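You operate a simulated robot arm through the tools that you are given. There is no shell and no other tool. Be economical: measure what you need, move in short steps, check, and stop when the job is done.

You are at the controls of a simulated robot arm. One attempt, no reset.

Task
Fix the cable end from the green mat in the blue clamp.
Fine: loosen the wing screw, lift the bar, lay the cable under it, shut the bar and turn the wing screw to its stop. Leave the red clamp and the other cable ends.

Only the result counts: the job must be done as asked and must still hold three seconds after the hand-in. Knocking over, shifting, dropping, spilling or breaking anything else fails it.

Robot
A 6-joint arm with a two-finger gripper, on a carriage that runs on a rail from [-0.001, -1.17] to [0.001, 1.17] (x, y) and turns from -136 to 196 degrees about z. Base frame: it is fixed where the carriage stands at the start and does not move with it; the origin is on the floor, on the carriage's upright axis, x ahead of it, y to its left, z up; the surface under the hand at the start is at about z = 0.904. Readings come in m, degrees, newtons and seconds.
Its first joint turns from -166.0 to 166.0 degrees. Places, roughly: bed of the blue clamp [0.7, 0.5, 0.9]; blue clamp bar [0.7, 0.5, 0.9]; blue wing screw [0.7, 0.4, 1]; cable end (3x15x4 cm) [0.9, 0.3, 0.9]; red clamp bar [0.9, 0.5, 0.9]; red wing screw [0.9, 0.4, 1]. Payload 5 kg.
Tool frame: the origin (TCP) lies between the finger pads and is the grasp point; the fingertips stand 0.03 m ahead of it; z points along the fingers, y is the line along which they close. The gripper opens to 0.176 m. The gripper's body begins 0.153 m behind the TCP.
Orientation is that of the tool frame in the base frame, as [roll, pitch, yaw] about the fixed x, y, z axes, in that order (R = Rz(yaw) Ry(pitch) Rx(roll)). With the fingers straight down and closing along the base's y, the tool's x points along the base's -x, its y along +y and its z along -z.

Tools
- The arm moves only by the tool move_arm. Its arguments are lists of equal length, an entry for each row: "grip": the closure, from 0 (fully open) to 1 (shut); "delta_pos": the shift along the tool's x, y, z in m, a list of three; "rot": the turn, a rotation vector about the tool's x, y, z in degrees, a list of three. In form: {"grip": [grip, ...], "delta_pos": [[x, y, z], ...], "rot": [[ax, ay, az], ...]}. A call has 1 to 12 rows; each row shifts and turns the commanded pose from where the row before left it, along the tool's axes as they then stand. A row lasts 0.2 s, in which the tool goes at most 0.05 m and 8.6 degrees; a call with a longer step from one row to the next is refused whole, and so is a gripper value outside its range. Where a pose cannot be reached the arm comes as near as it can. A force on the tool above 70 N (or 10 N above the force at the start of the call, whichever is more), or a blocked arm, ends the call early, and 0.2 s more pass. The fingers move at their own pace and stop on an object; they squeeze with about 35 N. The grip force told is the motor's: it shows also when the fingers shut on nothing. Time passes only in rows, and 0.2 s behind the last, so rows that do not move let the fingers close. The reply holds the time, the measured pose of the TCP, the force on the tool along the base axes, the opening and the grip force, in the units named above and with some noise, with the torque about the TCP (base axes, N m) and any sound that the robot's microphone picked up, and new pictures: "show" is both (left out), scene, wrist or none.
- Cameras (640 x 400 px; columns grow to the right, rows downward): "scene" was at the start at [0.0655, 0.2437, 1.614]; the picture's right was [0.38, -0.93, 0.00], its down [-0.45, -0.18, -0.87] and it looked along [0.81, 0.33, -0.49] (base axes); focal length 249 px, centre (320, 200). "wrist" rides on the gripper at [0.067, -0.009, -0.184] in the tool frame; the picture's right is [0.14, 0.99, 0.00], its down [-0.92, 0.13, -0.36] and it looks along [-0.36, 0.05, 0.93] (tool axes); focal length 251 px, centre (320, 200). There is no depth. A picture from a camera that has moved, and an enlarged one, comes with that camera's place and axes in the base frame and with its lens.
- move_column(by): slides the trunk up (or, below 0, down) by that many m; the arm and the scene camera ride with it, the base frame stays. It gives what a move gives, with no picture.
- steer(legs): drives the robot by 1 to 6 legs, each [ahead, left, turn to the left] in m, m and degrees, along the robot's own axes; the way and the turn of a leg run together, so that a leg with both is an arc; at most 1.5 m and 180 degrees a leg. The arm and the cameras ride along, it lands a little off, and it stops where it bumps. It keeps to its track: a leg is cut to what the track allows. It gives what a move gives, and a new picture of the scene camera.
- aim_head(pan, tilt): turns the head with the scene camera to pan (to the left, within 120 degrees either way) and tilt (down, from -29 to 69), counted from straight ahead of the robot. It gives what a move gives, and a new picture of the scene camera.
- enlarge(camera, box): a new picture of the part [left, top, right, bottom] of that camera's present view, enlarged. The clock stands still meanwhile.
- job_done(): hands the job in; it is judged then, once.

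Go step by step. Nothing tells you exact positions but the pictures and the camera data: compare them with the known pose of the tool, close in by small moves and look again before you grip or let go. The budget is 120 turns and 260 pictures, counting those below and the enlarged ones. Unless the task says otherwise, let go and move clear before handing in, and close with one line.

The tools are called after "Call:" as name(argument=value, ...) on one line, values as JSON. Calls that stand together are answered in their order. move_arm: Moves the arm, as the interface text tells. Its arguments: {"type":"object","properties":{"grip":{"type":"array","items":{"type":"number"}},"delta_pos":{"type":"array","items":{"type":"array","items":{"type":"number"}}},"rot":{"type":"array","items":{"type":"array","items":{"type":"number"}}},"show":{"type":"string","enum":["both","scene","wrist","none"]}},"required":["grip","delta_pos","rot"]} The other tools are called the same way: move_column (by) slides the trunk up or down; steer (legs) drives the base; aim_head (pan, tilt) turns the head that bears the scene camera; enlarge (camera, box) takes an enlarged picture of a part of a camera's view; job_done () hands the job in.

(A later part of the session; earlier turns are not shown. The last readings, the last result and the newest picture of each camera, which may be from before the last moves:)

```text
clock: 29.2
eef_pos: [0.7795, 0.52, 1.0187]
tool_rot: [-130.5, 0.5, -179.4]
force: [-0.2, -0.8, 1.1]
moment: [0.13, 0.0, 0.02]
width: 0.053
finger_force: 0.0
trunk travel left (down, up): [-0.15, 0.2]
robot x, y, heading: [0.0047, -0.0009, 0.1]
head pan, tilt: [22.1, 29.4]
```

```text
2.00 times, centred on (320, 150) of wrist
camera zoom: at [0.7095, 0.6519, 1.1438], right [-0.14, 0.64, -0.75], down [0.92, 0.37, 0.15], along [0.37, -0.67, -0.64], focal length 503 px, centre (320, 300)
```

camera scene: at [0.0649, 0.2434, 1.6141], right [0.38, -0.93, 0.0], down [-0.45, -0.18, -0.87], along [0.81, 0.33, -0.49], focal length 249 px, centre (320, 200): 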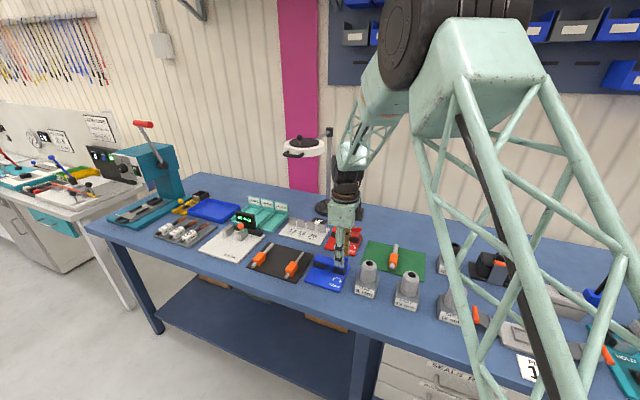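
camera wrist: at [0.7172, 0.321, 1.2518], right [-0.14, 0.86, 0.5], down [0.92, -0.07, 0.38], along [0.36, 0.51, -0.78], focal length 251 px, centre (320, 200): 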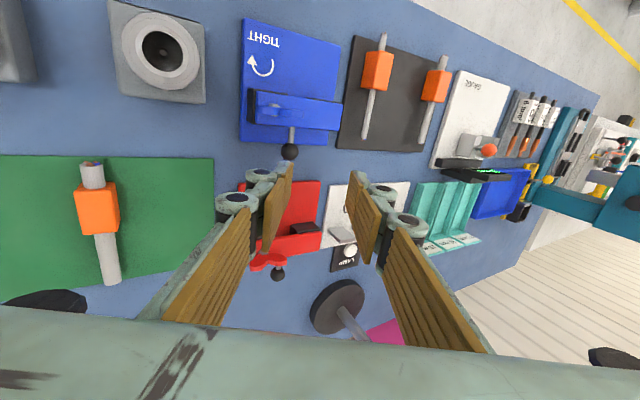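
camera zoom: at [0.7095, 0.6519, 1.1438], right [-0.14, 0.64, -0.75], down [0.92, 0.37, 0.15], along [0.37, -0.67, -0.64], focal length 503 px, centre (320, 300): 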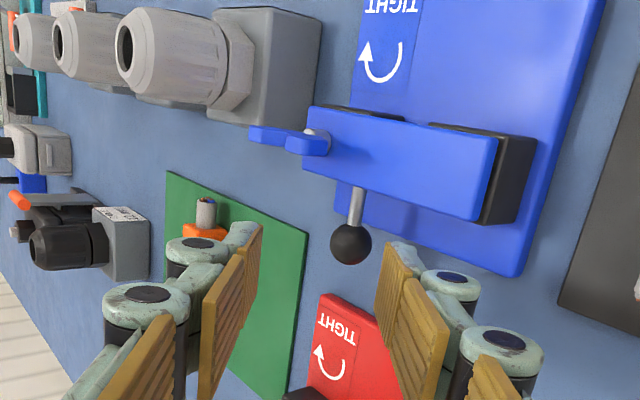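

The bar swung back by gravity, so it must pass vertical, and reach is short from here. I withdraw, stand the tool upright, and then drive the carriage toward the clamp for better reach.

Call:
move_arm(grip=[0.7, 0.7, 0.7, 0.7, 0.7, 0.7, 0.7, 0.7, 0.7, 0.7, 0.7], delta_pos=[[0, 0, -0.03], [0, 0, -0.03], [0, 0, -0.03], [0, 0, -0.02], [0, 0, -0.02], [0, 0, -0.02], [0, 0, -0.02], [0, 0, -0.02], [0, 0, -0.02], [0, -0.04, -0.02], [0.02, -0.04, -0.01]], rot=[[0, 0, 0], [0, 0, 0], [0, 0, 0], [-7, 0, 0], [-7, 0, 0], [-7, 0, 0], [-7, 0, 0], [-7, 0, 0], [-7, 0, 0], [-7.5, 0, 0], [0, 0, 0]])

```text
clock: 30.4
eef_pos: [0.7591, 0.6106, 1.0872]
tool_rot: [-143.2, -0.4, -178.9]
force: [-5.6, 3.2, -13.8]
moment: [-2.28, -1.17, 0.78]
width: 0.0529
finger_force: 0.0
out of reach, approached as far as the arm can: row 3
trunk travel left (down, up): [-0.15, 0.2]
robot x, y, heading: [0.0007, -0.0006, 0.2]
head pan, tilt: [22.1, 29.4]
stopped in row 6: the force on the tool passed its limit at 90 N (the readings are from after the stop); the commanded pose is now the measured one
camera scene: at [0.0647, 0.2459, 1.6138], right [0.38, -0.92, 0.0], down [-0.45, -0.19, -0.87], along [0.81, 0.33, -0.49], focal length 249 px, centre (320, 200)
camera wrist: at [0.6899, 0.7102, 1.2399], right [-0.16, 0.79, -0.59], down [0.92, 0.34, 0.21], along [0.37, -0.51, -0.78], focal length 251 px, centre (320, 200)
```

scene: 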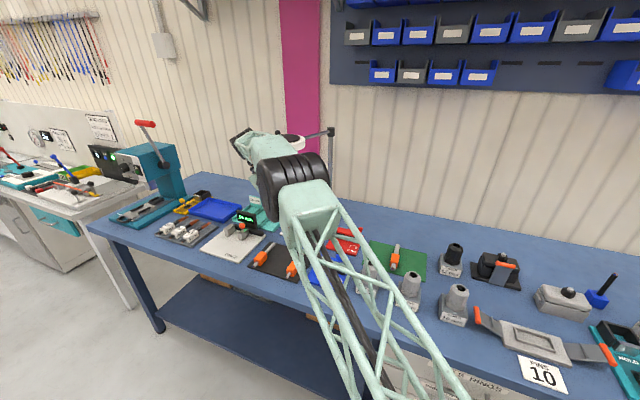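
wrist: 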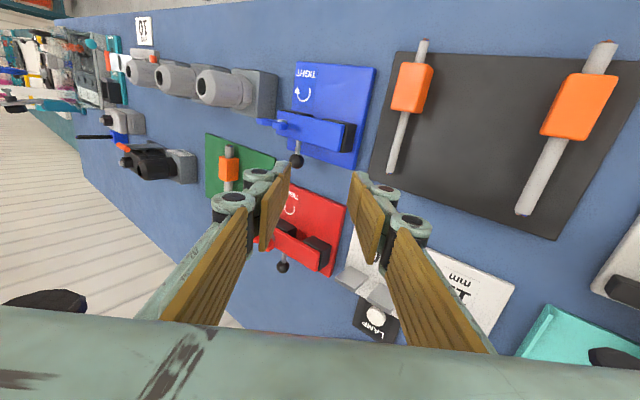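

Something spiked to 90 N; it may be the reach limit or the lamp. I look before moving on.

Call:
enlarge(camera="scene", box=[200, 90, 380, 210])

```text
3.33 times, centred on (290, 150) of scene
camera zoom: at [0.0647, 0.2459, 1.6138], right [0.38, -0.92, 0.0], down [-0.45, -0.19, -0.87], along [0.81, 0.33, -0.49], focal length 829 px, centre (420, 367)
```

zoom: 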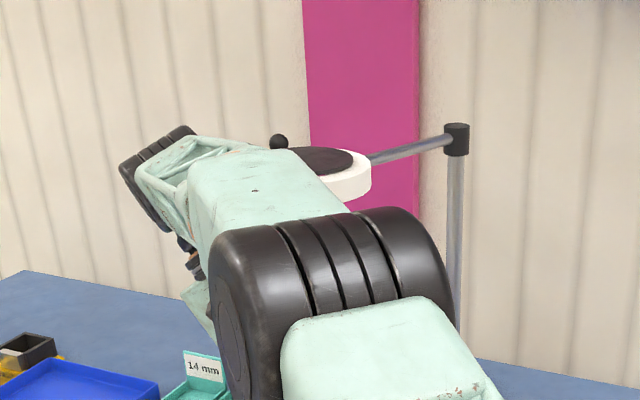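

The lamp head seems to have been pushed by my wrist; it now shows about 20 px left of its first place. I back straight off toward the robot and look at it freely.

Call:
move_arm(grip=[0.7, 0.7, 0.7, 0.7, 0.7, 0.7, 0.7, 0.7, 0.7], delta_pos=[[0.02, 0, 0], [0.04, 0, 0], [0.04, 0, 0], [0.02, -0.03, 0.015], [0, -0.04, 0], [0, -0.04, 0], [0, -0.04, 0], [0, -0.04, 0], [0, -0.03, 0]], rot=[[0, 0, 0], [0, 0, 0], [0, 0, 0], [-7.4, 0, 0], [-7.4, 0, 0], [-7.4, 0, 0], [-7.4, 0, 0], [-7.2, 0, 0], [0, 0, 0]])

Call:
enlarge(camera="scene", box=[240, 110, 400, 220])

```text
clock: 32.4
eef_pos: [0.6441, 0.391, 1.1451]
tool_rot: [179.8, -0.3, -178.9]
force: [-0.4, -1.3, 0.5]
moment: [0.17, 0.0, -0.02]
width: 0.0528
finger_force: 0.3
trunk travel left (down, up): [-0.15, 0.2]
robot x, y, heading: [0.0006, 0.0031, 0.4]
head pan, tilt: [22.1, 29.4]
camera scene: at [0.0645, 0.2438, 1.6141], right [0.38, -0.93, 0.0], down [-0.45, -0.19, -0.87], along [0.81, 0.33, -0.49], focal length 249 px, centre (320, 200)
camera wrist: at [0.5772, 0.3796, 1.329], right [-0.16, 0.99, 0.0], down [0.92, 0.15, 0.36], along [0.35, 0.06, -0.93], focal length 251 px, centre (320, 200)
```

scene: 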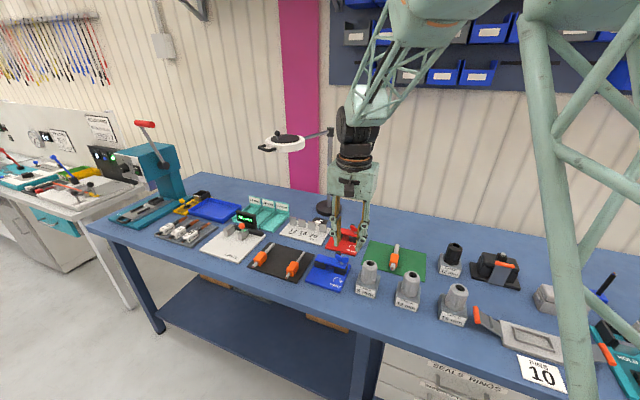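
wrist: 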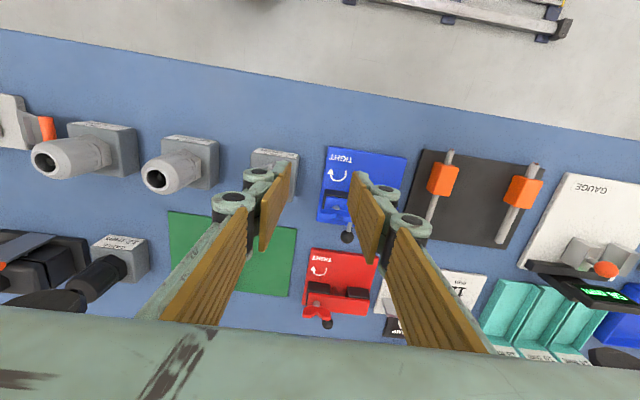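

```text
3.64 times, centred on (320, 165) of scene
camera zoom: at [0.0645, 0.2438, 1.6141], right [0.38, -0.93, 0.0], down [-0.45, -0.19, -0.87], along [0.81, 0.33, -0.49], focal length 904 px, centre (320, 327)
```

zoom: 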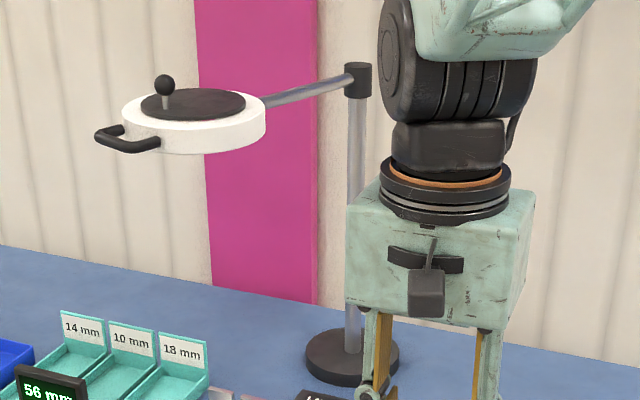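

The lamp is a swing-arm lamp with a handle and it swung by about 8 cm; I will swing it back later. Now I check whether the blue clamp stayed in place.

Call:
enlarge(camera="scene", box=[300, 230, 380, 296])

Call:
enlarge(camera="wrist", box=[240, 120, 480, 270])

```text
6.06 times, centred on (340, 263) of scene
camera zoom: at [0.0645, 0.2438, 1.6141], right [0.38, -0.93, 0.0], down [-0.45, -0.19, -0.87], along [0.81, 0.33, -0.49], focal length 1507 px, centre (199, -182)
```

zoom: 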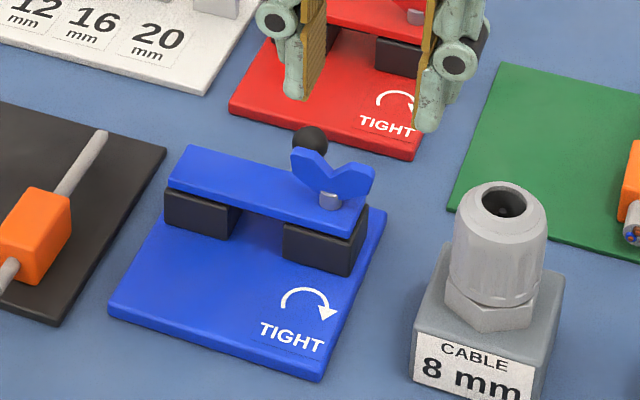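

```text
2.67 times, centred on (360, 195) of wrist
camera zoom: at [0.5772, 0.3796, 1.329], right [-0.16, 0.99, 0.0], down [0.92, 0.15, 0.36], along [0.35, 0.06, -0.93], focal length 670 px, centre (213, 213)
```

zoom: 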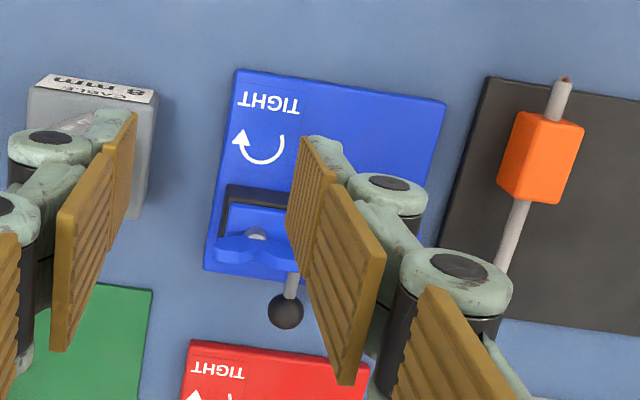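

The clamp is unmoved and the bar closed. I tuck the arm and drive 0.42 m to the left.

Call:
move_arm(grip=[0.7, 0.7, 0.7, 0.7, 0.7], delta_pos=[[0, -0.04, -0.025], [0, -0.04, -0.025], [0, -0.04, -0.025], [0, -0.04, -0.02], [0, -0.03, -0.01]], rot=[[0, 0, 0], [0, 0, 0], [0, 0, 0], [0, 0, 0], [0, 0, 0]], show="none")

Call:
steer(legs=[[0, 0.42, 0]])

Call:
aim_head(pan=-5, tilt=35)

```text
clock: 33.6
eef_pos: [0.6478, 0.2, 1.2491]
tool_rot: [179.8, -0.2, -178.9]
force: [-0.8, -0.6, 0.0]
moment: [0.04, 0.01, 0.01]
width: 0.0528
finger_force: 0.1
trunk travel left (down, up): [-0.15, 0.2]
robot x, y, heading: [-0.0022, -0.0033, 0.1]
head pan, tilt: [22.1, 29.4]
```

```text
clock: 36.3
eef_pos: [0.6496, 0.6176, 1.2484]
tool_rot: [179.8, -0.2, -179.0]
force: [-0.1, -0.2, 0.6]
moment: [-0.01, -0.01, -0.02]
width: 0.0531
finger_force: 0.0
trunk travel left (down, up): [-0.15, 0.2]
robot x, y, heading: [0.0011, 0.4173, 0.1]
head pan, tilt: [22.1, 29.4]
camera scene: at [0.0656, 0.6619, 1.614], right [0.38, -0.93, 0.0], down [-0.45, -0.19, -0.87], along [0.81, 0.33, -0.49], focal length 249 px, centre (320, 200)
```

scene: 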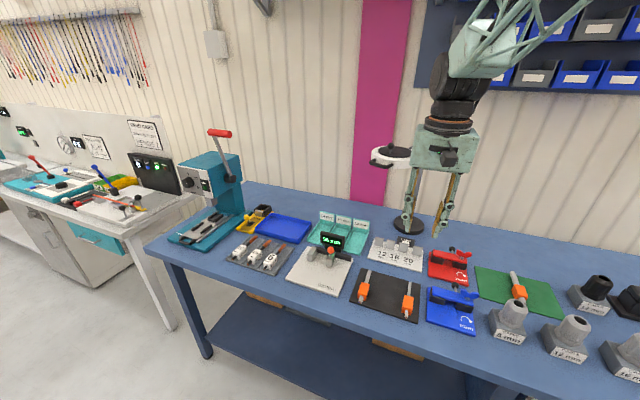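

```text
clock: 37.2
eef_pos: [0.6493, 0.6178, 1.2484]
tool_rot: [179.8, -0.2, -179.0]
force: [-0.6, 0.0, -0.4]
moment: [0.02, 0.0, -0.01]
width: 0.053
finger_force: 0.1
trunk travel left (down, up): [-0.15, 0.2]
robot x, y, heading: [0.0002, 0.4185, 0.3]
head pan, tilt: [-5.0, 35.0]
camera scene: at [0.0694, 0.6201, 1.6053], right [-0.09, -1.0, 0.0], down [-0.57, 0.05, -0.82], along [0.82, -0.07, -0.57], focal length 249 px, centre (320, 200)
```

scene: 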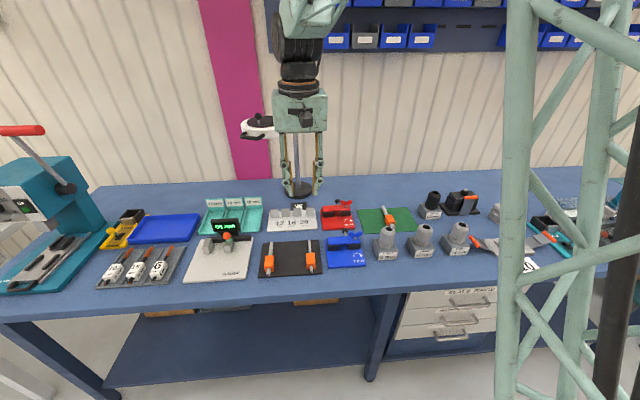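

I now stand at y = 0.42 with a clear view. I come back over the ball with the tool tilted −30° as before.

Call:
move_arm(grip=[0.75, 0.75, 0.75, 0.75, 0.75, 0.75, 0.75, 0.75, 0.75, 0.75], delta_pos=[[-0.0223, -0.033, 0.025], [-0.0223, -0.033, 0.025], [-0.0223, -0.033, 0.025], [-0.0223, -0.033, 0.025], [-0.0223, -0.033, 0.025], [-0.0223, -0.033, 0.025], [0, 0, 0], [0, 0, 0], [0, 0, 0], [0, 0, 0]], rot=[[0, 0, -1], [0, 0, 0], [0, 0, 0], [0, 0, 0], [0, 0, 0], [0, 0, 0], [-7.5, 0, 0], [-7.5, 0, 0], [-7.5, 0, 0], [-7.5, 0, 0]])

```text
clock: 39.4
eef_pos: [0.7888, 0.425, 1.097]
tool_rot: [149.6, -0.1, -177.9]
force: [-0.4, 0.3, 1.3]
moment: [-0.03, 0.04, 0.06]
width: 0.044
finger_force: 0.1
trunk travel left (down, up): [-0.15, 0.2]
robot x, y, heading: [0.0031, 0.4186, -0.3]
head pan, tilt: [-5.0, 35.0]
camera scene: at [0.0697, 0.6203, 1.6051], right [-0.09, -1.0, 0.0], down [-0.57, 0.05, -0.82], along [0.82, -0.07, -0.57], focal length 249 px, centre (320, 200)
camera wrist: at [0.7263, 0.3218, 1.2512], right [-0.17, 0.85, 0.5], down [0.93, -0.04, 0.37], along [0.34, 0.53, -0.78], focal length 251 px, centre (320, 200)
```

scene: 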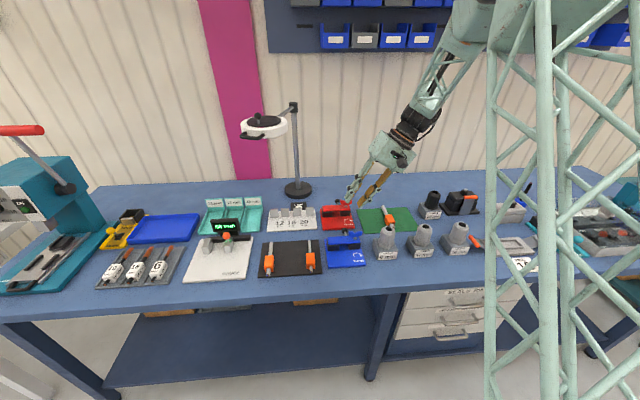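
wrist: 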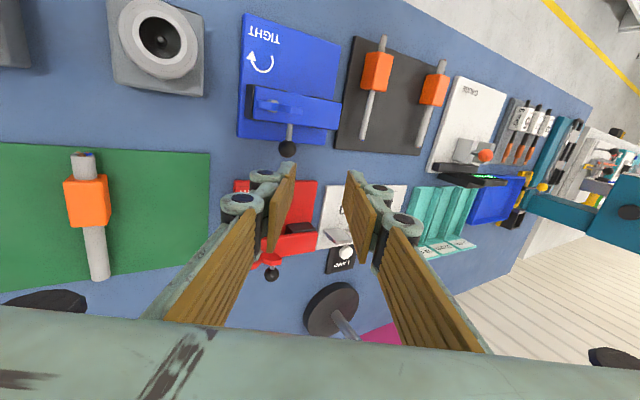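

I correct the yaw and go down to the pose where the ball was held before, leaving the fingers open to check.

Call:
move_arm(grip=[0.78, 0.78, 0.78, 0.78, 0.78, 0.78], delta_pos=[[0.0068, -0.043, 0], [0, 0, 0.03], [0, 0, 0.03], [0, 0, 0.03], [0, 0, 0.02], [0, 0, 0.012]], rot=[[0, 0, 2], [0, 0, 0], [0, 0, 0], [0, 0, 0], [0, 0, 0], [0, 0, 0]], show="none")

Call:
enlarge(camera="wrist", box=[200, 80, 440, 230])

```text
clock: 40.8
eef_pos: [0.7817, 0.4494, 0.9698]
tool_rot: [149.9, -1.2, -179.7]
force: [-0.4, 0.4, 0.5]
moment: [-0.06, 0.0, -0.01]
width: 0.039
finger_force: 0.1
trunk travel left (down, up): [-0.15, 0.2]
robot x, y, heading: [-0.0017, 0.4157, 0.0]
head pan, tilt: [-5.0, 35.0]
```

```text
2.67 times, centred on (320, 155) of wrist
camera zoom: at [0.7177, 0.3482, 1.1254], right [-0.13, 0.86, 0.5], down [0.93, -0.07, 0.36], along [0.34, 0.51, -0.79], focal length 670 px, centre (320, 320)
```

zoom: 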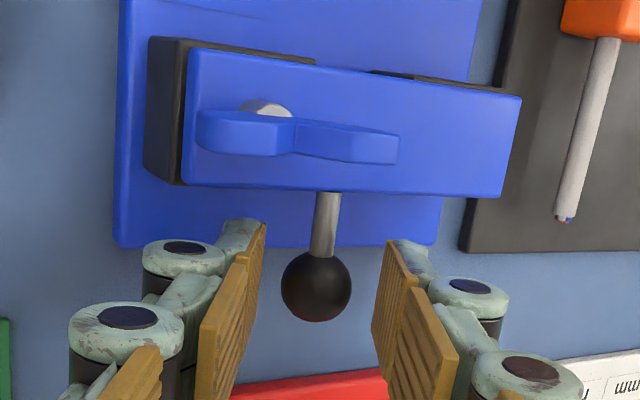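

The ball is centred. I advance 1 cm, close, and lift the bar 45° turning with it.

Call:
move_arm(grip=[0.78, 1, 1, 1, 1, 1, 1, 1, 1, 1, 1, 1], delta_pos=[[0, 0, 0.009], [0, 0, 0], [0, 0, 0], [0, 0, 0], [0, 0.0055, -0.0053], [0, 0.0055, -0.0053], [0, 0.0055, -0.0053], [0, 0.0055, -0.0053], [0, 0.0055, -0.0053], [0, 0.0055, -0.0053], [0, 0.0055, -0.0053], [0, 0.0055, -0.0053]], rot=[[0, 0, 0], [0, 0, 0], [0, 0, 0], [0, 0, 0], [5.625, 0, 0], [5.625, 0, 0], [5.625, 0, 0], [5.625, 0, 0], [5.625, 0, 0], [5.625, 0, 0], [5.625, 0, 0], [5.625, 0, 0]], show="scene")

Call:
enlarge(camera="scene", box=[310, 180, 390, 280])

```text
clock: 43.4
eef_pos: [0.7807, 0.4858, 1.0119]
tool_rot: [-165.1, -1.2, -179.6]
force: [-1.7, -6.7, 9.9]
moment: [0.05, 0.55, -0.11]
width: 0.0227
finger_force: 44.9
trunk travel left (down, up): [-0.15, 0.2]
robot x, y, heading: [0.0009, 0.4207, -0.0]
head pan, tilt: [-5.0, 35.0]
camera scene: at [0.069, 0.6187, 1.6055], right [-0.09, -1.0, 0.0], down [-0.57, 0.05, -0.82], along [0.82, -0.07, -0.57], focal length 249 px, centre (320, 200)
```

scene: 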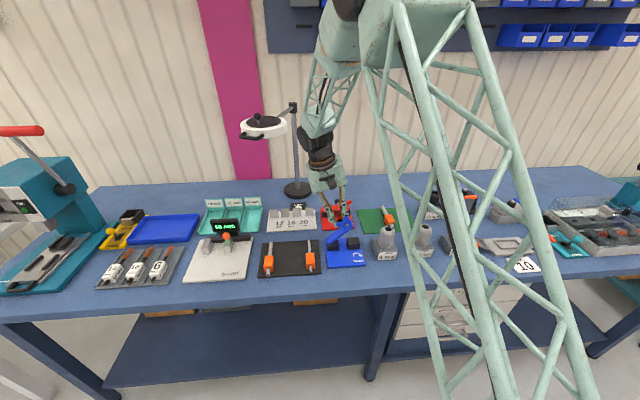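

```text
4.00 times, centred on (350, 230) of scene
camera zoom: at [0.069, 0.6187, 1.6055], right [-0.09, -1.0, 0.0], down [-0.57, 0.05, -0.82], along [0.82, -0.07, -0.57], focal length 995 px, centre (200, 80)
```

zoom: 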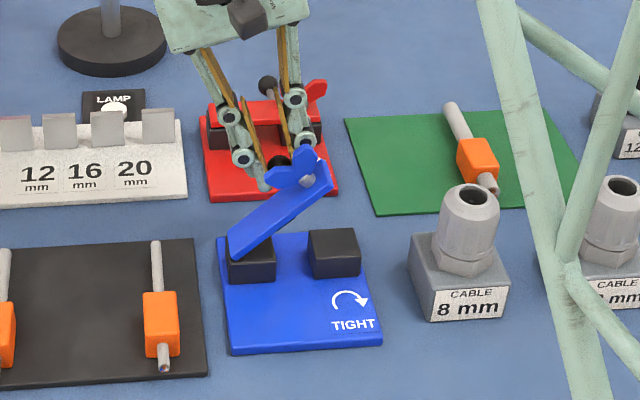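

The bar is at 45° and the wrist is well clear of the lamp. I turn 20° more with it, then only translate along the arc past vertical.

Call:
move_arm(grip=[1, 1, 1, 1, 1, 1], delta_pos=[[0, 0.0049, -0.0047], [0, 0.0049, -0.0047], [0, 0.0049, -0.0047], [0, 0.0049, -0.0047], [0, 0.0091, -0.0093], [0, 0.0107, -0.0075]], rot=[[5, 0, 0], [5, 0, 0], [5, 0, 0], [5, 0, 0], [0, 0, 0], [0, 0, 0]], show="scene")

Call:
enlarge(camera="scene", box=[300, 180, 380, 280])

```text
clock: 44.8
eef_pos: [0.781, 0.5421, 1.0253]
tool_rot: [-145.2, -1.0, -179.4]
force: [3.5, 2.3, 40.7]
moment: [-0.38, -0.58, 0.37]
width: 0.0225
finger_force: 44.9
trunk travel left (down, up): [-0.15, 0.2]
robot x, y, heading: [-0.0013, 0.4219, 0.2]
head pan, tilt: [-5.0, 35.0]
camera scene: at [0.0672, 0.6204, 1.6056], right [-0.08, -1.0, 0.0], down [-0.57, 0.05, -0.82], along [0.82, -0.07, -0.57], focal length 249 px, centre (320, 200)
```

scene: 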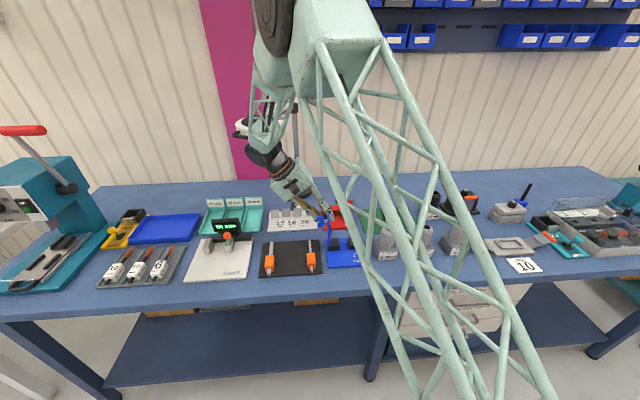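

```text
4.00 times, centred on (340, 230) of scene
camera zoom: at [0.0672, 0.6204, 1.6056], right [-0.08, -1.0, 0.0], down [-0.57, 0.05, -0.82], along [0.82, -0.07, -0.57], focal length 995 px, centre (240, 80)
```

zoom: 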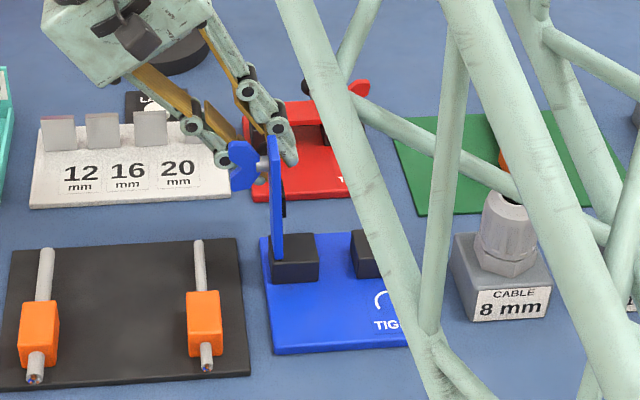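

The bar stands near 90°, and the upward force says the arc is a couple of mm higher than mine. I rise 2 mm and push further past vertical.

Call:
move_arm(grip=[1, 1, 1], delta_pos=[[0, -0.0013, -0.002], [0, 0.0108, -0.0066], [0, 0.0108, -0.0066]], rot=[[0, 0, 0], [0, 0, 0], [0, 0, 0]], show="none")

Call:
enlarge(camera="scene", box=[200, 80, 400, 280])

```text
clock: 45.6
eef_pos: [0.7821, 0.5635, 1.0204]
tool_rot: [-145.3, -1.4, -179.8]
force: [2.7, -7.4, -24.8]
moment: [0.27, -0.04, 0.17]
width: 0.0225
finger_force: 45.0
trunk travel left (down, up): [-0.15, 0.2]
robot x, y, heading: [-0.0017, 0.4203, 0.1]
head pan, tilt: [-5.0, 35.0]
```

```text
2.00 times, centred on (300, 180) of scene
camera zoom: at [0.0707, 0.6194, 1.6047], right [-0.09, -1.0, 0.0], down [-0.57, 0.05, -0.82], along [0.82, -0.07, -0.57], focal length 497 px, centre (360, 240)
```

zoom: 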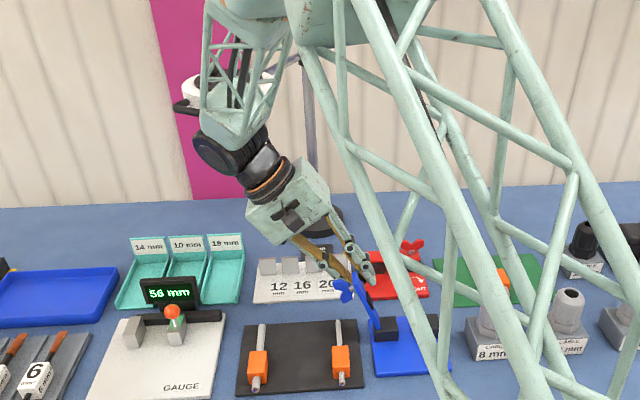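

The bar leans past vertical at about 110°. I open the fingers and see whether it stays.

Call:
move_arm(grip=[0.85, 0.75, 0.7, 0.7], delta_pos=[[0, 0, 0], [0, 0, 0], [0, 0, 0], [0, 0, 0]], rot=[[0, 0, 0], [0, 0, 0], [0, 0, 0], [0, 0, 0]], show="wrist")

Call:
enlarge(camera="wrist", box=[200, 80, 440, 230])

Call:
enlarge(camera="scene", box=[290, 180, 370, 280])

```text
clock: 46.6
eef_pos: [0.781, 0.565, 1.0255]
tool_rot: [-145.1, -1.2, -179.7]
force: [-0.2, 0.3, 0.0]
moment: [0.01, -0.06, 0.02]
width: 0.0527
finger_force: 0.1
trunk travel left (down, up): [-0.15, 0.2]
robot x, y, heading: [-0.0012, 0.4125, 0.0]
head pan, tilt: [-5.0, 35.0]
camera wrist: at [0.717, 0.6606, 1.1819], right [-0.15, 0.81, -0.56], down [0.93, 0.32, 0.2], along [0.34, -0.49, -0.8], focal length 251 px, centre (320, 200)
```

wrist: 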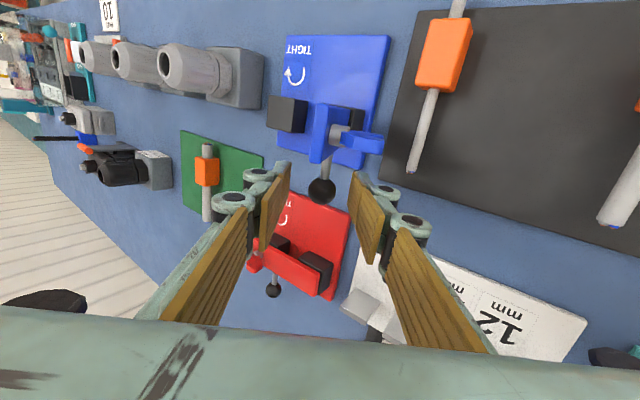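

```text
2.67 times, centred on (320, 155) of wrist
camera zoom: at [0.717, 0.6606, 1.1819], right [-0.15, 0.81, -0.56], down [0.93, 0.32, 0.2], along [0.34, -0.49, -0.8], focal length 670 px, centre (320, 320)
```

zoom: 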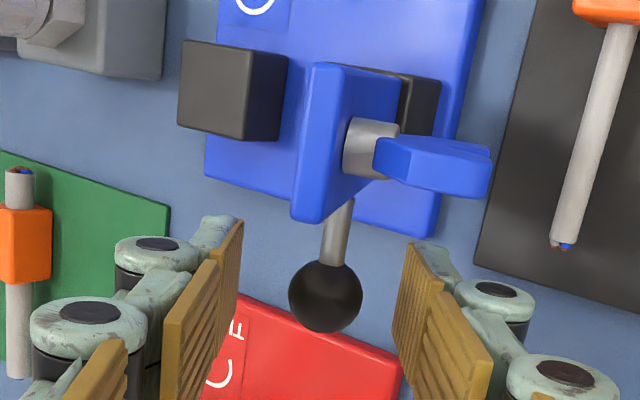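

```text
4.00 times, centred on (330, 230) of scene
camera zoom: at [0.0692, 0.6201, 1.6053], right [-0.09, -1.0, 0.0], down [-0.57, 0.05, -0.82], along [0.82, -0.07, -0.57], focal length 995 px, centre (280, 80)
```

zoom: 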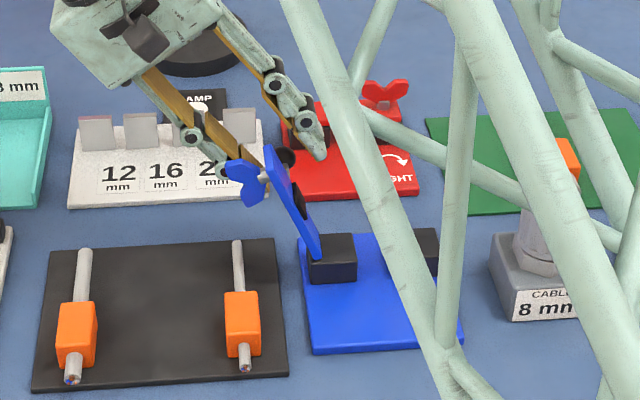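

The bar stays open by itself. I withdraw along the tool, rise, come back toward the robot away from the lamp, and stand the tool upright.

Call:
move_arm(grip=[0.7, 0.65, 0.65, 0.65, 0.65, 0.65, 0.65, 0.65, 0.65, 0.65, 0.65], delta_pos=[[0, 0, -0.025], [0, 0, -0.025], [0, -0.023, -0.033], [0.03, -0.02, -0.02], [0.04, -0.01, -0.01], [0.02, -0.04, 0], [0, -0.045, 0], [0, -0.045, 0], [0, -0.045, 0], [0, -0.045, 0], [0, -0.045, 0]], rot=[[0, 0, 0], [0, 0, 0], [0, 0, 0], [0, 0, 0], [-7, 0, 0], [-7, 0, 0], [-7, 0, 0], [-7, 0, 0], [-7, 0, 0], [0, 0, 0], [0, 0, 0]])

Call:
enlarge(camera="wrist", box=[160, 60, 480, 260])

```text
clock: 49.0
eef_pos: [0.6961, 0.3294, 1.201]
tool_rot: [179.8, -1.3, -179.7]
force: [-0.5, 0.5, 0.3]
moment: [-0.11, -0.03, 0.0]
width: 0.0619
finger_force: 0.1
trunk travel left (down, up): [-0.15, 0.2]
robot x, y, heading: [0.0015, 0.418, -0.1]
head pan, tilt: [-5.0, 35.0]
camera scene: at [0.0693, 0.6205, 1.6052], right [-0.09, -1.0, 0.0], down [-0.57, 0.05, -0.82], along [0.82, -0.07, -0.57], focal length 249 px, centre (320, 200)
camera wrist: at [0.6336, 0.3181, 1.3852], right [-0.14, 0.99, 0.01], down [0.93, 0.13, 0.34], along [0.34, 0.06, -0.94], focal length 251 px, centre (320, 200)
```

scene: 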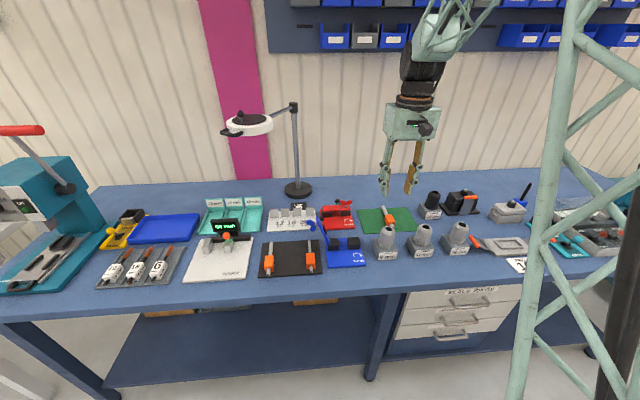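
wrist: 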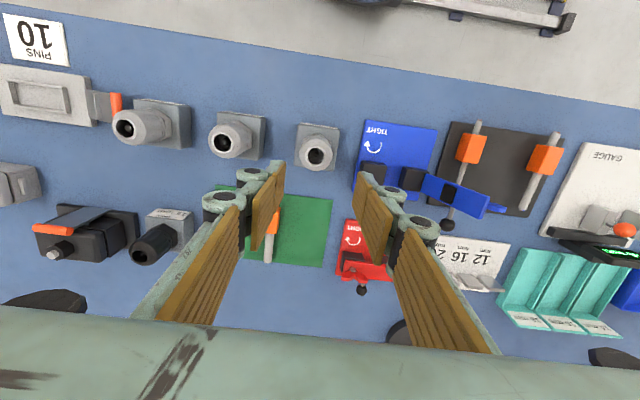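

```text
2.00 times, centred on (320, 160) of wrist
camera zoom: at [0.6336, 0.3181, 1.3852], right [-0.14, 0.99, 0.01], down [0.93, 0.13, 0.34], along [0.34, 0.06, -0.94], focal length 503 px, centre (320, 280)
```

zoom: 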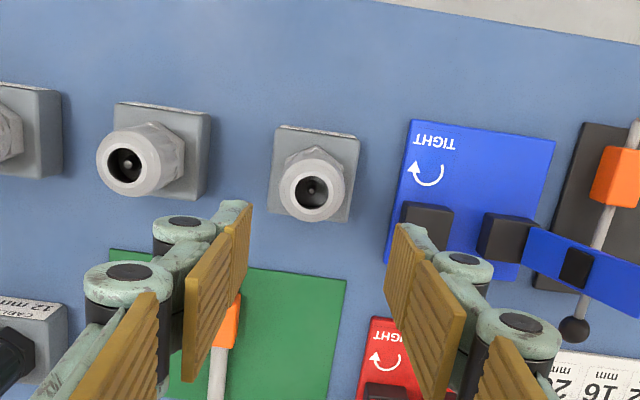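

The bar is open and the channel between the black blocks is free. Next I go above the orange body of the cable end on the green mat.

Call:
move_arm(grip=[0.6, 0.6, 0.6, 0.6, 0.6], delta_pos=[[-0.033, -0.015, 0.024], [-0.033, -0.015, 0.024], [-0.033, -0.015, 0.024], [-0.033, -0.015, 0.024], [-0.032, -0.015, 0.024]], rot=[[0, -1.3, 0], [0, 0, 0], [0, 0, 0], [0, 0, 0], [0, 0, 0]], show="none")

Call:
enlarge(camera="wrist", box=[200, 80, 440, 230])

Call:
enlarge(camera="scene", box=[290, 180, 430, 280])

```text
clock: 50.2
eef_pos: [0.861, 0.2556, 1.0803]
tool_rot: [179.7, 0.1, -179.7]
force: [-0.6, 0.4, -0.5]
moment: [-0.03, -0.15, -0.01]
width: 0.0707
finger_force: 0.1
trunk travel left (down, up): [-0.15, 0.2]
robot x, y, heading: [0.0037, 0.4164, 0.1]
head pan, tilt: [-5.0, 35.0]
```

```text
2.67 times, centred on (320, 155) of wrist
camera zoom: at [0.7932, 0.2446, 1.2627], right [-0.14, 0.99, 0.0], down [0.92, 0.13, 0.36], along [0.36, 0.06, -0.93], focal length 670 px, centre (320, 320)
```

zoom: 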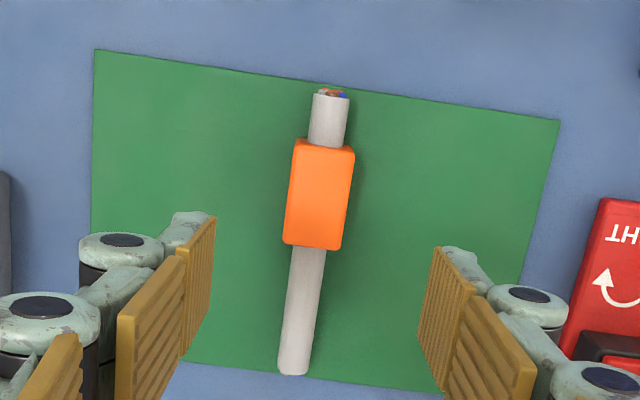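

```text
4.00 times, centred on (360, 230) of scene
camera zoom: at [0.0688, 0.6202, 1.6051], right [-0.09, -1.0, 0.0], down [-0.57, 0.05, -0.82], along [0.82, -0.07, -0.57], focal length 995 px, centre (160, 80)
```

zoom: 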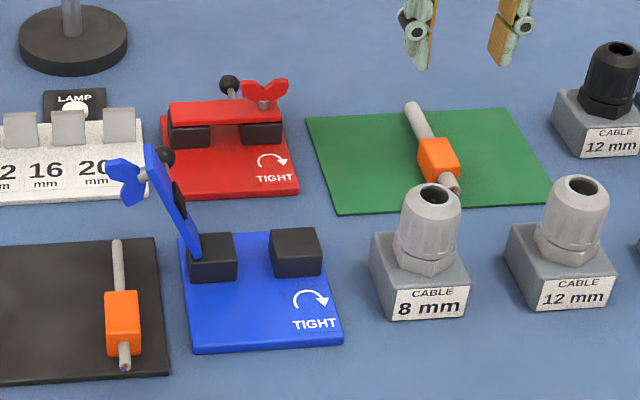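

The orange body spans x 0.831–0.879 at y 0.256, with an 8 cm tail behind it. I lower astride the body, tips just above the mat, and close.

Call:
move_arm(grip=[0.6, 0.6, 0.6, 0.6, 0.75, 1, 1, 1, 1], delta_pos=[[0.006, 0.0005, 0.04], [0, 0, 0.04], [0, 0, 0.037], [0, 0, 0.02], [0, 0, 0], [0, 0, 0], [0, 0, 0], [0, 0, 0], [0, 0, 0]], rot=[[0, 0, 0], [0, 0, 0], [0, 0, 0], [0, 0, 0], [0, 0, 0], [0, 0, 0], [0, 0, 0], [0, 0, 0], [0, 0, 0]], show="none")

Call:
enlarge(camera="wrist", box=[200, 80, 440, 230])

Call:
enlarge(camera="scene", box=[290, 180, 430, 280])

```text
clock: 52.2
eef_pos: [0.8548, 0.257, 0.9435]
tool_rot: [179.8, 0.1, -179.7]
force: [0.7, -1.1, 2.6]
moment: [-0.02, -0.1, -0.03]
width: 0.0295
finger_force: 35.3
trunk travel left (down, up): [-0.15, 0.2]
robot x, y, heading: [0.0029, 0.4191, 0.2]
head pan, tilt: [-5.0, 35.0]
```

```text
2.67 times, centred on (320, 155) of wrist
camera zoom: at [0.7874, 0.2453, 1.1255], right [-0.14, 0.99, 0.0], down [0.92, 0.13, 0.36], along [0.36, 0.06, -0.93], focal length 670 px, centre (320, 320)
```

zoom: 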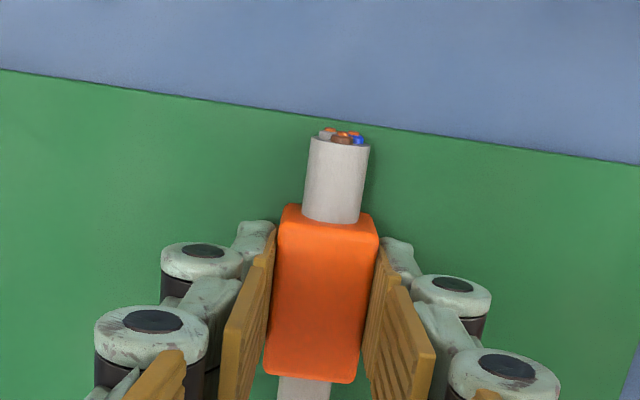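

```text
4.00 times, centred on (360, 230) of scene
camera zoom: at [0.0693, 0.62, 1.6053], right [-0.09, -1.0, 0.0], down [-0.57, 0.05, -0.82], along [0.82, -0.07, -0.57], focal length 995 px, centre (160, 80)
```

zoom: 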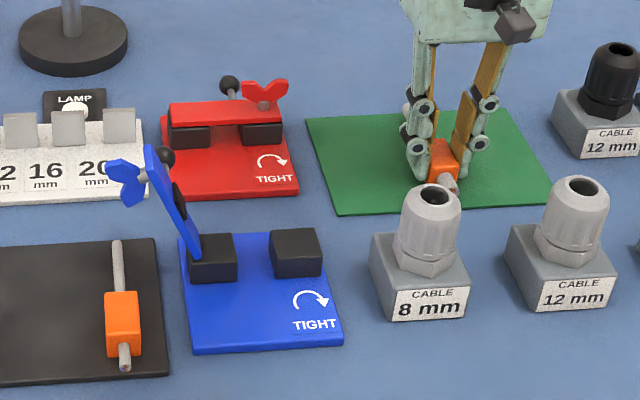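

The body is held at 29.5 mm. I lift it and carry it above the blue clamp.

Call:
move_arm(grip=[1, 1, 1, 1, 1, 1, 1, 1, 1, 1, 1], delta_pos=[[0, 0, -0.02], [0, 0, -0.04], [0, 0, -0.045], [0, 0, -0.045], [0.0265, 0.0312, 0], [0.0265, 0.0312, 0], [0.0265, 0.0312, 0], [0.0265, 0.0312, 0], [0.0265, 0.0312, 0], [0.0265, 0.0312, 0], [0.0265, 0.0312, 0]], rot=[[0, 0, 0], [0, 0, 0], [0, 0, 0], [0, 0, 0], [0, 0, 0], [0, 0, 0], [0, 0, 0], [0, 0, 0], [0, 0, 0], [0, 0, 0], [0, 0, 0]])

Call:
enlarge(camera="wrist", box=[200, 80, 440, 230])

Call:
enlarge(camera="scene", box=[290, 180, 430, 280])

```text
clock: 54.6
eef_pos: [0.6678, 0.4725, 1.0926]
tool_rot: [179.8, 0.1, -179.7]
force: [-0.4, -0.3, -1.2]
moment: [0.07, 0.09, 0.01]
width: 0.0294
finger_force: 34.7
trunk travel left (down, up): [-0.15, 0.2]
robot x, y, heading: [-0.0007, 0.4207, 0.2]
head pan, tilt: [-5.0, 35.0]
camera scene: at [0.0698, 0.6199, 1.6053], right [-0.09, -1.0, 0.0], down [-0.57, 0.05, -0.82], along [0.82, -0.07, -0.57], focal length 249 px, centre (320, 200)
camera wrist: at [0.6002, 0.462, 1.2748], right [-0.14, 0.99, 0.0], down [0.92, 0.13, 0.36], along [0.36, 0.06, -0.93], focal length 251 px, centre (320, 200)
```

scene: 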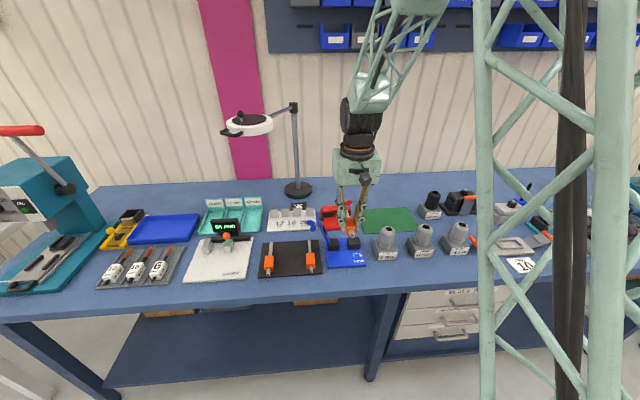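
wrist: 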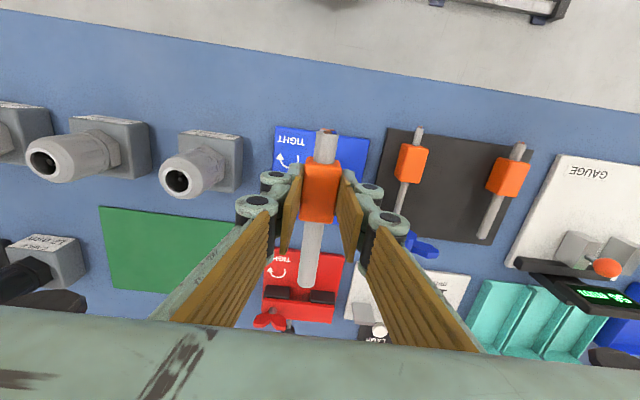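

```text
2.67 times, centred on (320, 155) of wrist
camera zoom: at [0.6002, 0.462, 1.2748], right [-0.14, 0.99, 0.0], down [0.92, 0.13, 0.36], along [0.36, 0.06, -0.93], focal length 670 px, centre (320, 320)
```

zoom: 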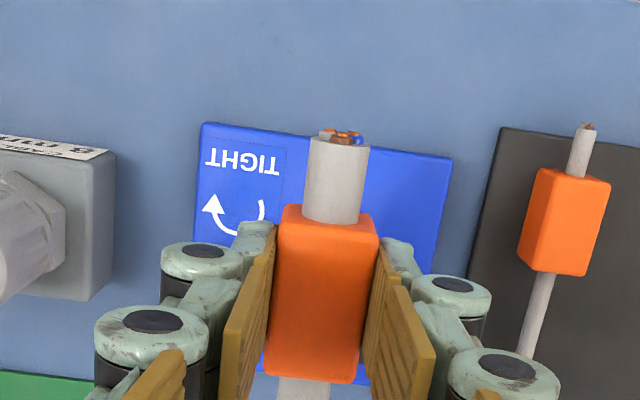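

```text
4.00 times, centred on (360, 230) of scene
camera zoom: at [0.0698, 0.6199, 1.6053], right [-0.09, -1.0, 0.0], down [-0.57, 0.05, -0.82], along [0.82, -0.07, -0.57], focal length 995 px, centre (160, 80)
```

zoom: 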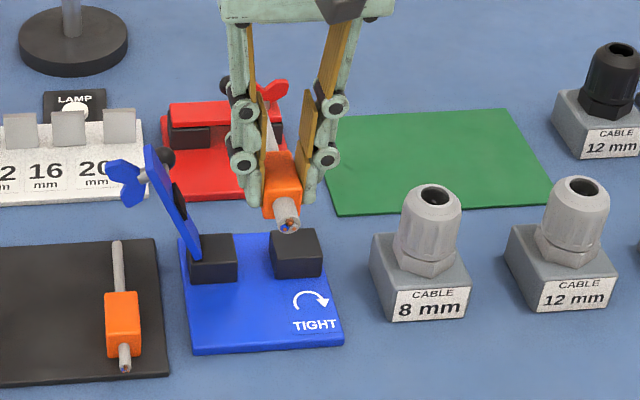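

The channel runs from y 0.456 to 0.4925 with its centre at 0.474, and the plate top is at about 0.913. I align and lower to just above the bed.

Call:
move_arm(grip=[1, 1, 1, 1], delta_pos=[[-0.004, 0.0015, 0.04], [0, 0, 0.04], [0, 0, 0.025], [0, 0, 0.015]], rot=[[0, 0, 0], [0, 0, 0], [0, 0, 0], [0, 0, 0]], show="none")

Call:
enlarge(camera="scene", box=[300, 190, 400, 280])

```text
clock: 55.6
eef_pos: [0.6713, 0.475, 0.9736]
tool_rot: [179.8, 0.2, -179.7]
force: [0.5, 0.0, -1.4]
moment: [0.02, -0.09, 0.0]
width: 0.0289
finger_force: 35.3
trunk travel left (down, up): [-0.15, 0.2]
robot x, y, heading: [0.0023, 0.4194, 0.1]
head pan, tilt: [-5.0, 35.0]
```

```text
4.44 times, centred on (350, 235) of scene
camera zoom: at [0.069, 0.6201, 1.6053], right [-0.09, -1.0, 0.0], down [-0.57, 0.05, -0.82], along [0.82, -0.07, -0.57], focal length 1105 px, centre (187, 44)
```

zoom: 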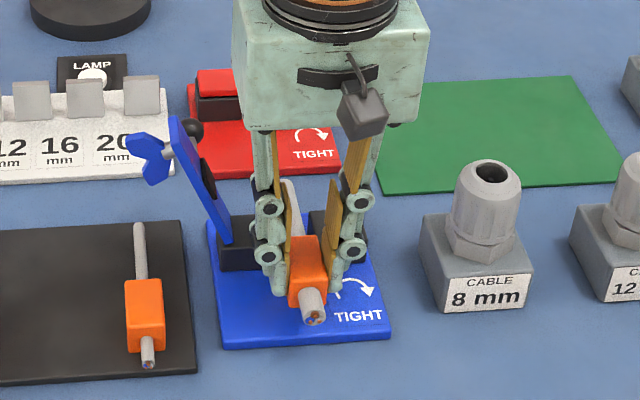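

It lines up with the gap. I lower in small steps until it touches.

Call:
move_arm(grip=[1, 1, 1, 1], delta_pos=[[0, 0, 0.008], [0, 0, 0.006], [0, 0, 0.004], [0, 0, 0.003]], rot=[[0, 0, 0], [0, 0, 0], [0, 0, 0], [0, 0, 0]], show="none")

Call:
enlarge(camera="scene", box=[300, 190, 400, 280])

```text
clock: 56.6
eef_pos: [0.6712, 0.4746, 0.9511]
tool_rot: [179.8, 0.1, -179.7]
force: [-0.8, -1.1, -1.7]
moment: [0.05, 0.02, 0.04]
width: 0.0292
finger_force: 34.9
trunk travel left (down, up): [-0.15, 0.2]
robot x, y, heading: [-0.0011, 0.4207, -0.0]
head pan, tilt: [-5.0, 35.0]
```

```text
4.44 times, centred on (350, 235) of scene
camera zoom: at [0.0694, 0.6201, 1.6053], right [-0.09, -1.0, 0.0], down [-0.57, 0.05, -0.82], along [0.82, -0.07, -0.57], focal length 1105 px, centre (187, 44)
```

zoom: 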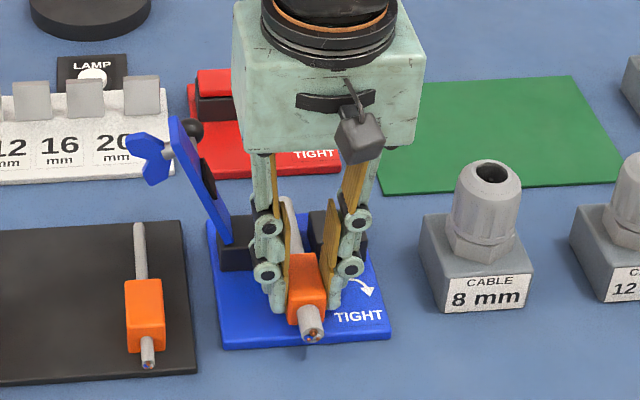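

No contact yet; I go on in 2 mm steps.

Call:
move_arm(grip=[1, 1, 1], delta_pos=[[0, 0, 0.002], [0, 0, 0.002], [0, 0, 0]], rot=[[0, 0, 0], [0, 0, 0], [0, 0, 0]], show="none")

```text
clock: 57.4
eef_pos: [0.6732, 0.4754, 0.9494]
tool_rot: [179.8, 0.3, -179.7]
force: [0.3, -1.6, 31.4]
moment: [-0.04, -0.07, 0.0]
width: 0.0296
finger_force: 35.1
trunk travel left (down, up): [-0.15, 0.2]
robot x, y, heading: [0.003, 0.4209, 0.0]
head pan, tilt: [-5.0, 35.0]
```

Contact at z ≈ 0.9495. I release gently, rise and look.

Call:
move_arm(grip=[1, 0.85, 0.7, 0.6, 0.6, 0.6, 0.6, 0.6], delta_pos=[[0, 0, -0.0015], [0, 0, 0], [0, 0, 0], [0, 0, 0], [0, 0, -0.03], [0, 0, -0.04], [0, 0, -0.04], [0, 0, -0.04]], rot=[[0, 0, 0], [0, 0, 0], [0, 0, 0], [0, 0, 0], [0, 0, 0], [0, 0, 0], [0, 0, 0], [0, 0, 0]], show="none")

Call:
enlarge(camera="scene", box=[300, 190, 400, 280])

Call:
enlarge(camera="wrist", box=[200, 80, 440, 230])

```text
clock: 59.2
eef_pos: [0.6728, 0.4728, 1.0987]
tool_rot: [179.9, 0.0, -179.7]
force: [0.7, 0.7, 0.1]
moment: [-0.05, 0.1, 0.01]
width: 0.0707
finger_force: 0.2
trunk travel left (down, up): [-0.15, 0.2]
robot x, y, heading: [-0.0001, 0.4189, -0.2]
head pan, tilt: [-5.0, 35.0]
```

```text
4.44 times, centred on (350, 235) of scene
camera zoom: at [0.0699, 0.6201, 1.6053], right [-0.09, -1.0, 0.0], down [-0.57, 0.05, -0.82], along [0.82, -0.07, -0.57], focal length 1105 px, centre (187, 44)
```

zoom: 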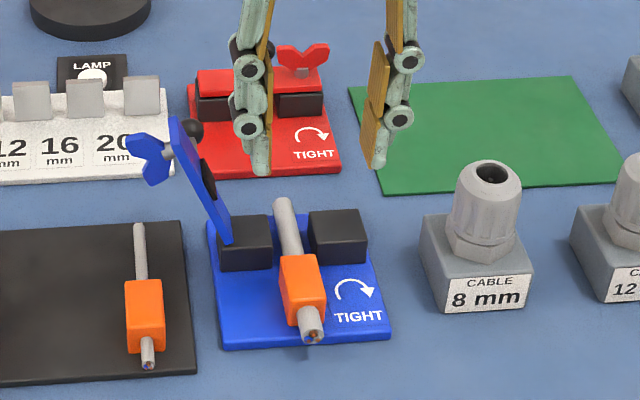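

```text
2.67 times, centred on (320, 155) of wrist
camera zoom: at [0.6053, 0.463, 1.2815], right [-0.14, 0.99, 0.0], down [0.92, 0.13, 0.36], along [0.36, 0.06, -0.93], focal length 670 px, centre (320, 320)
```

zoom: 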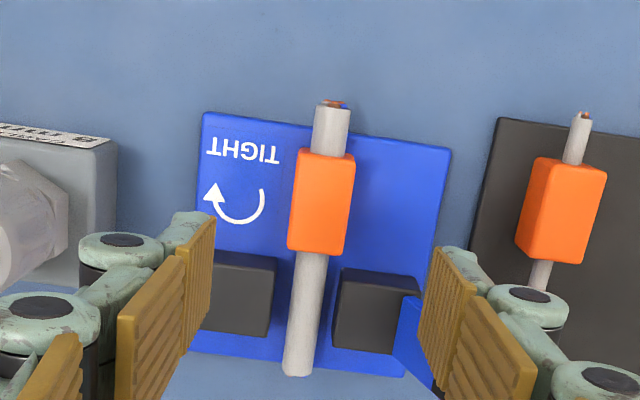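

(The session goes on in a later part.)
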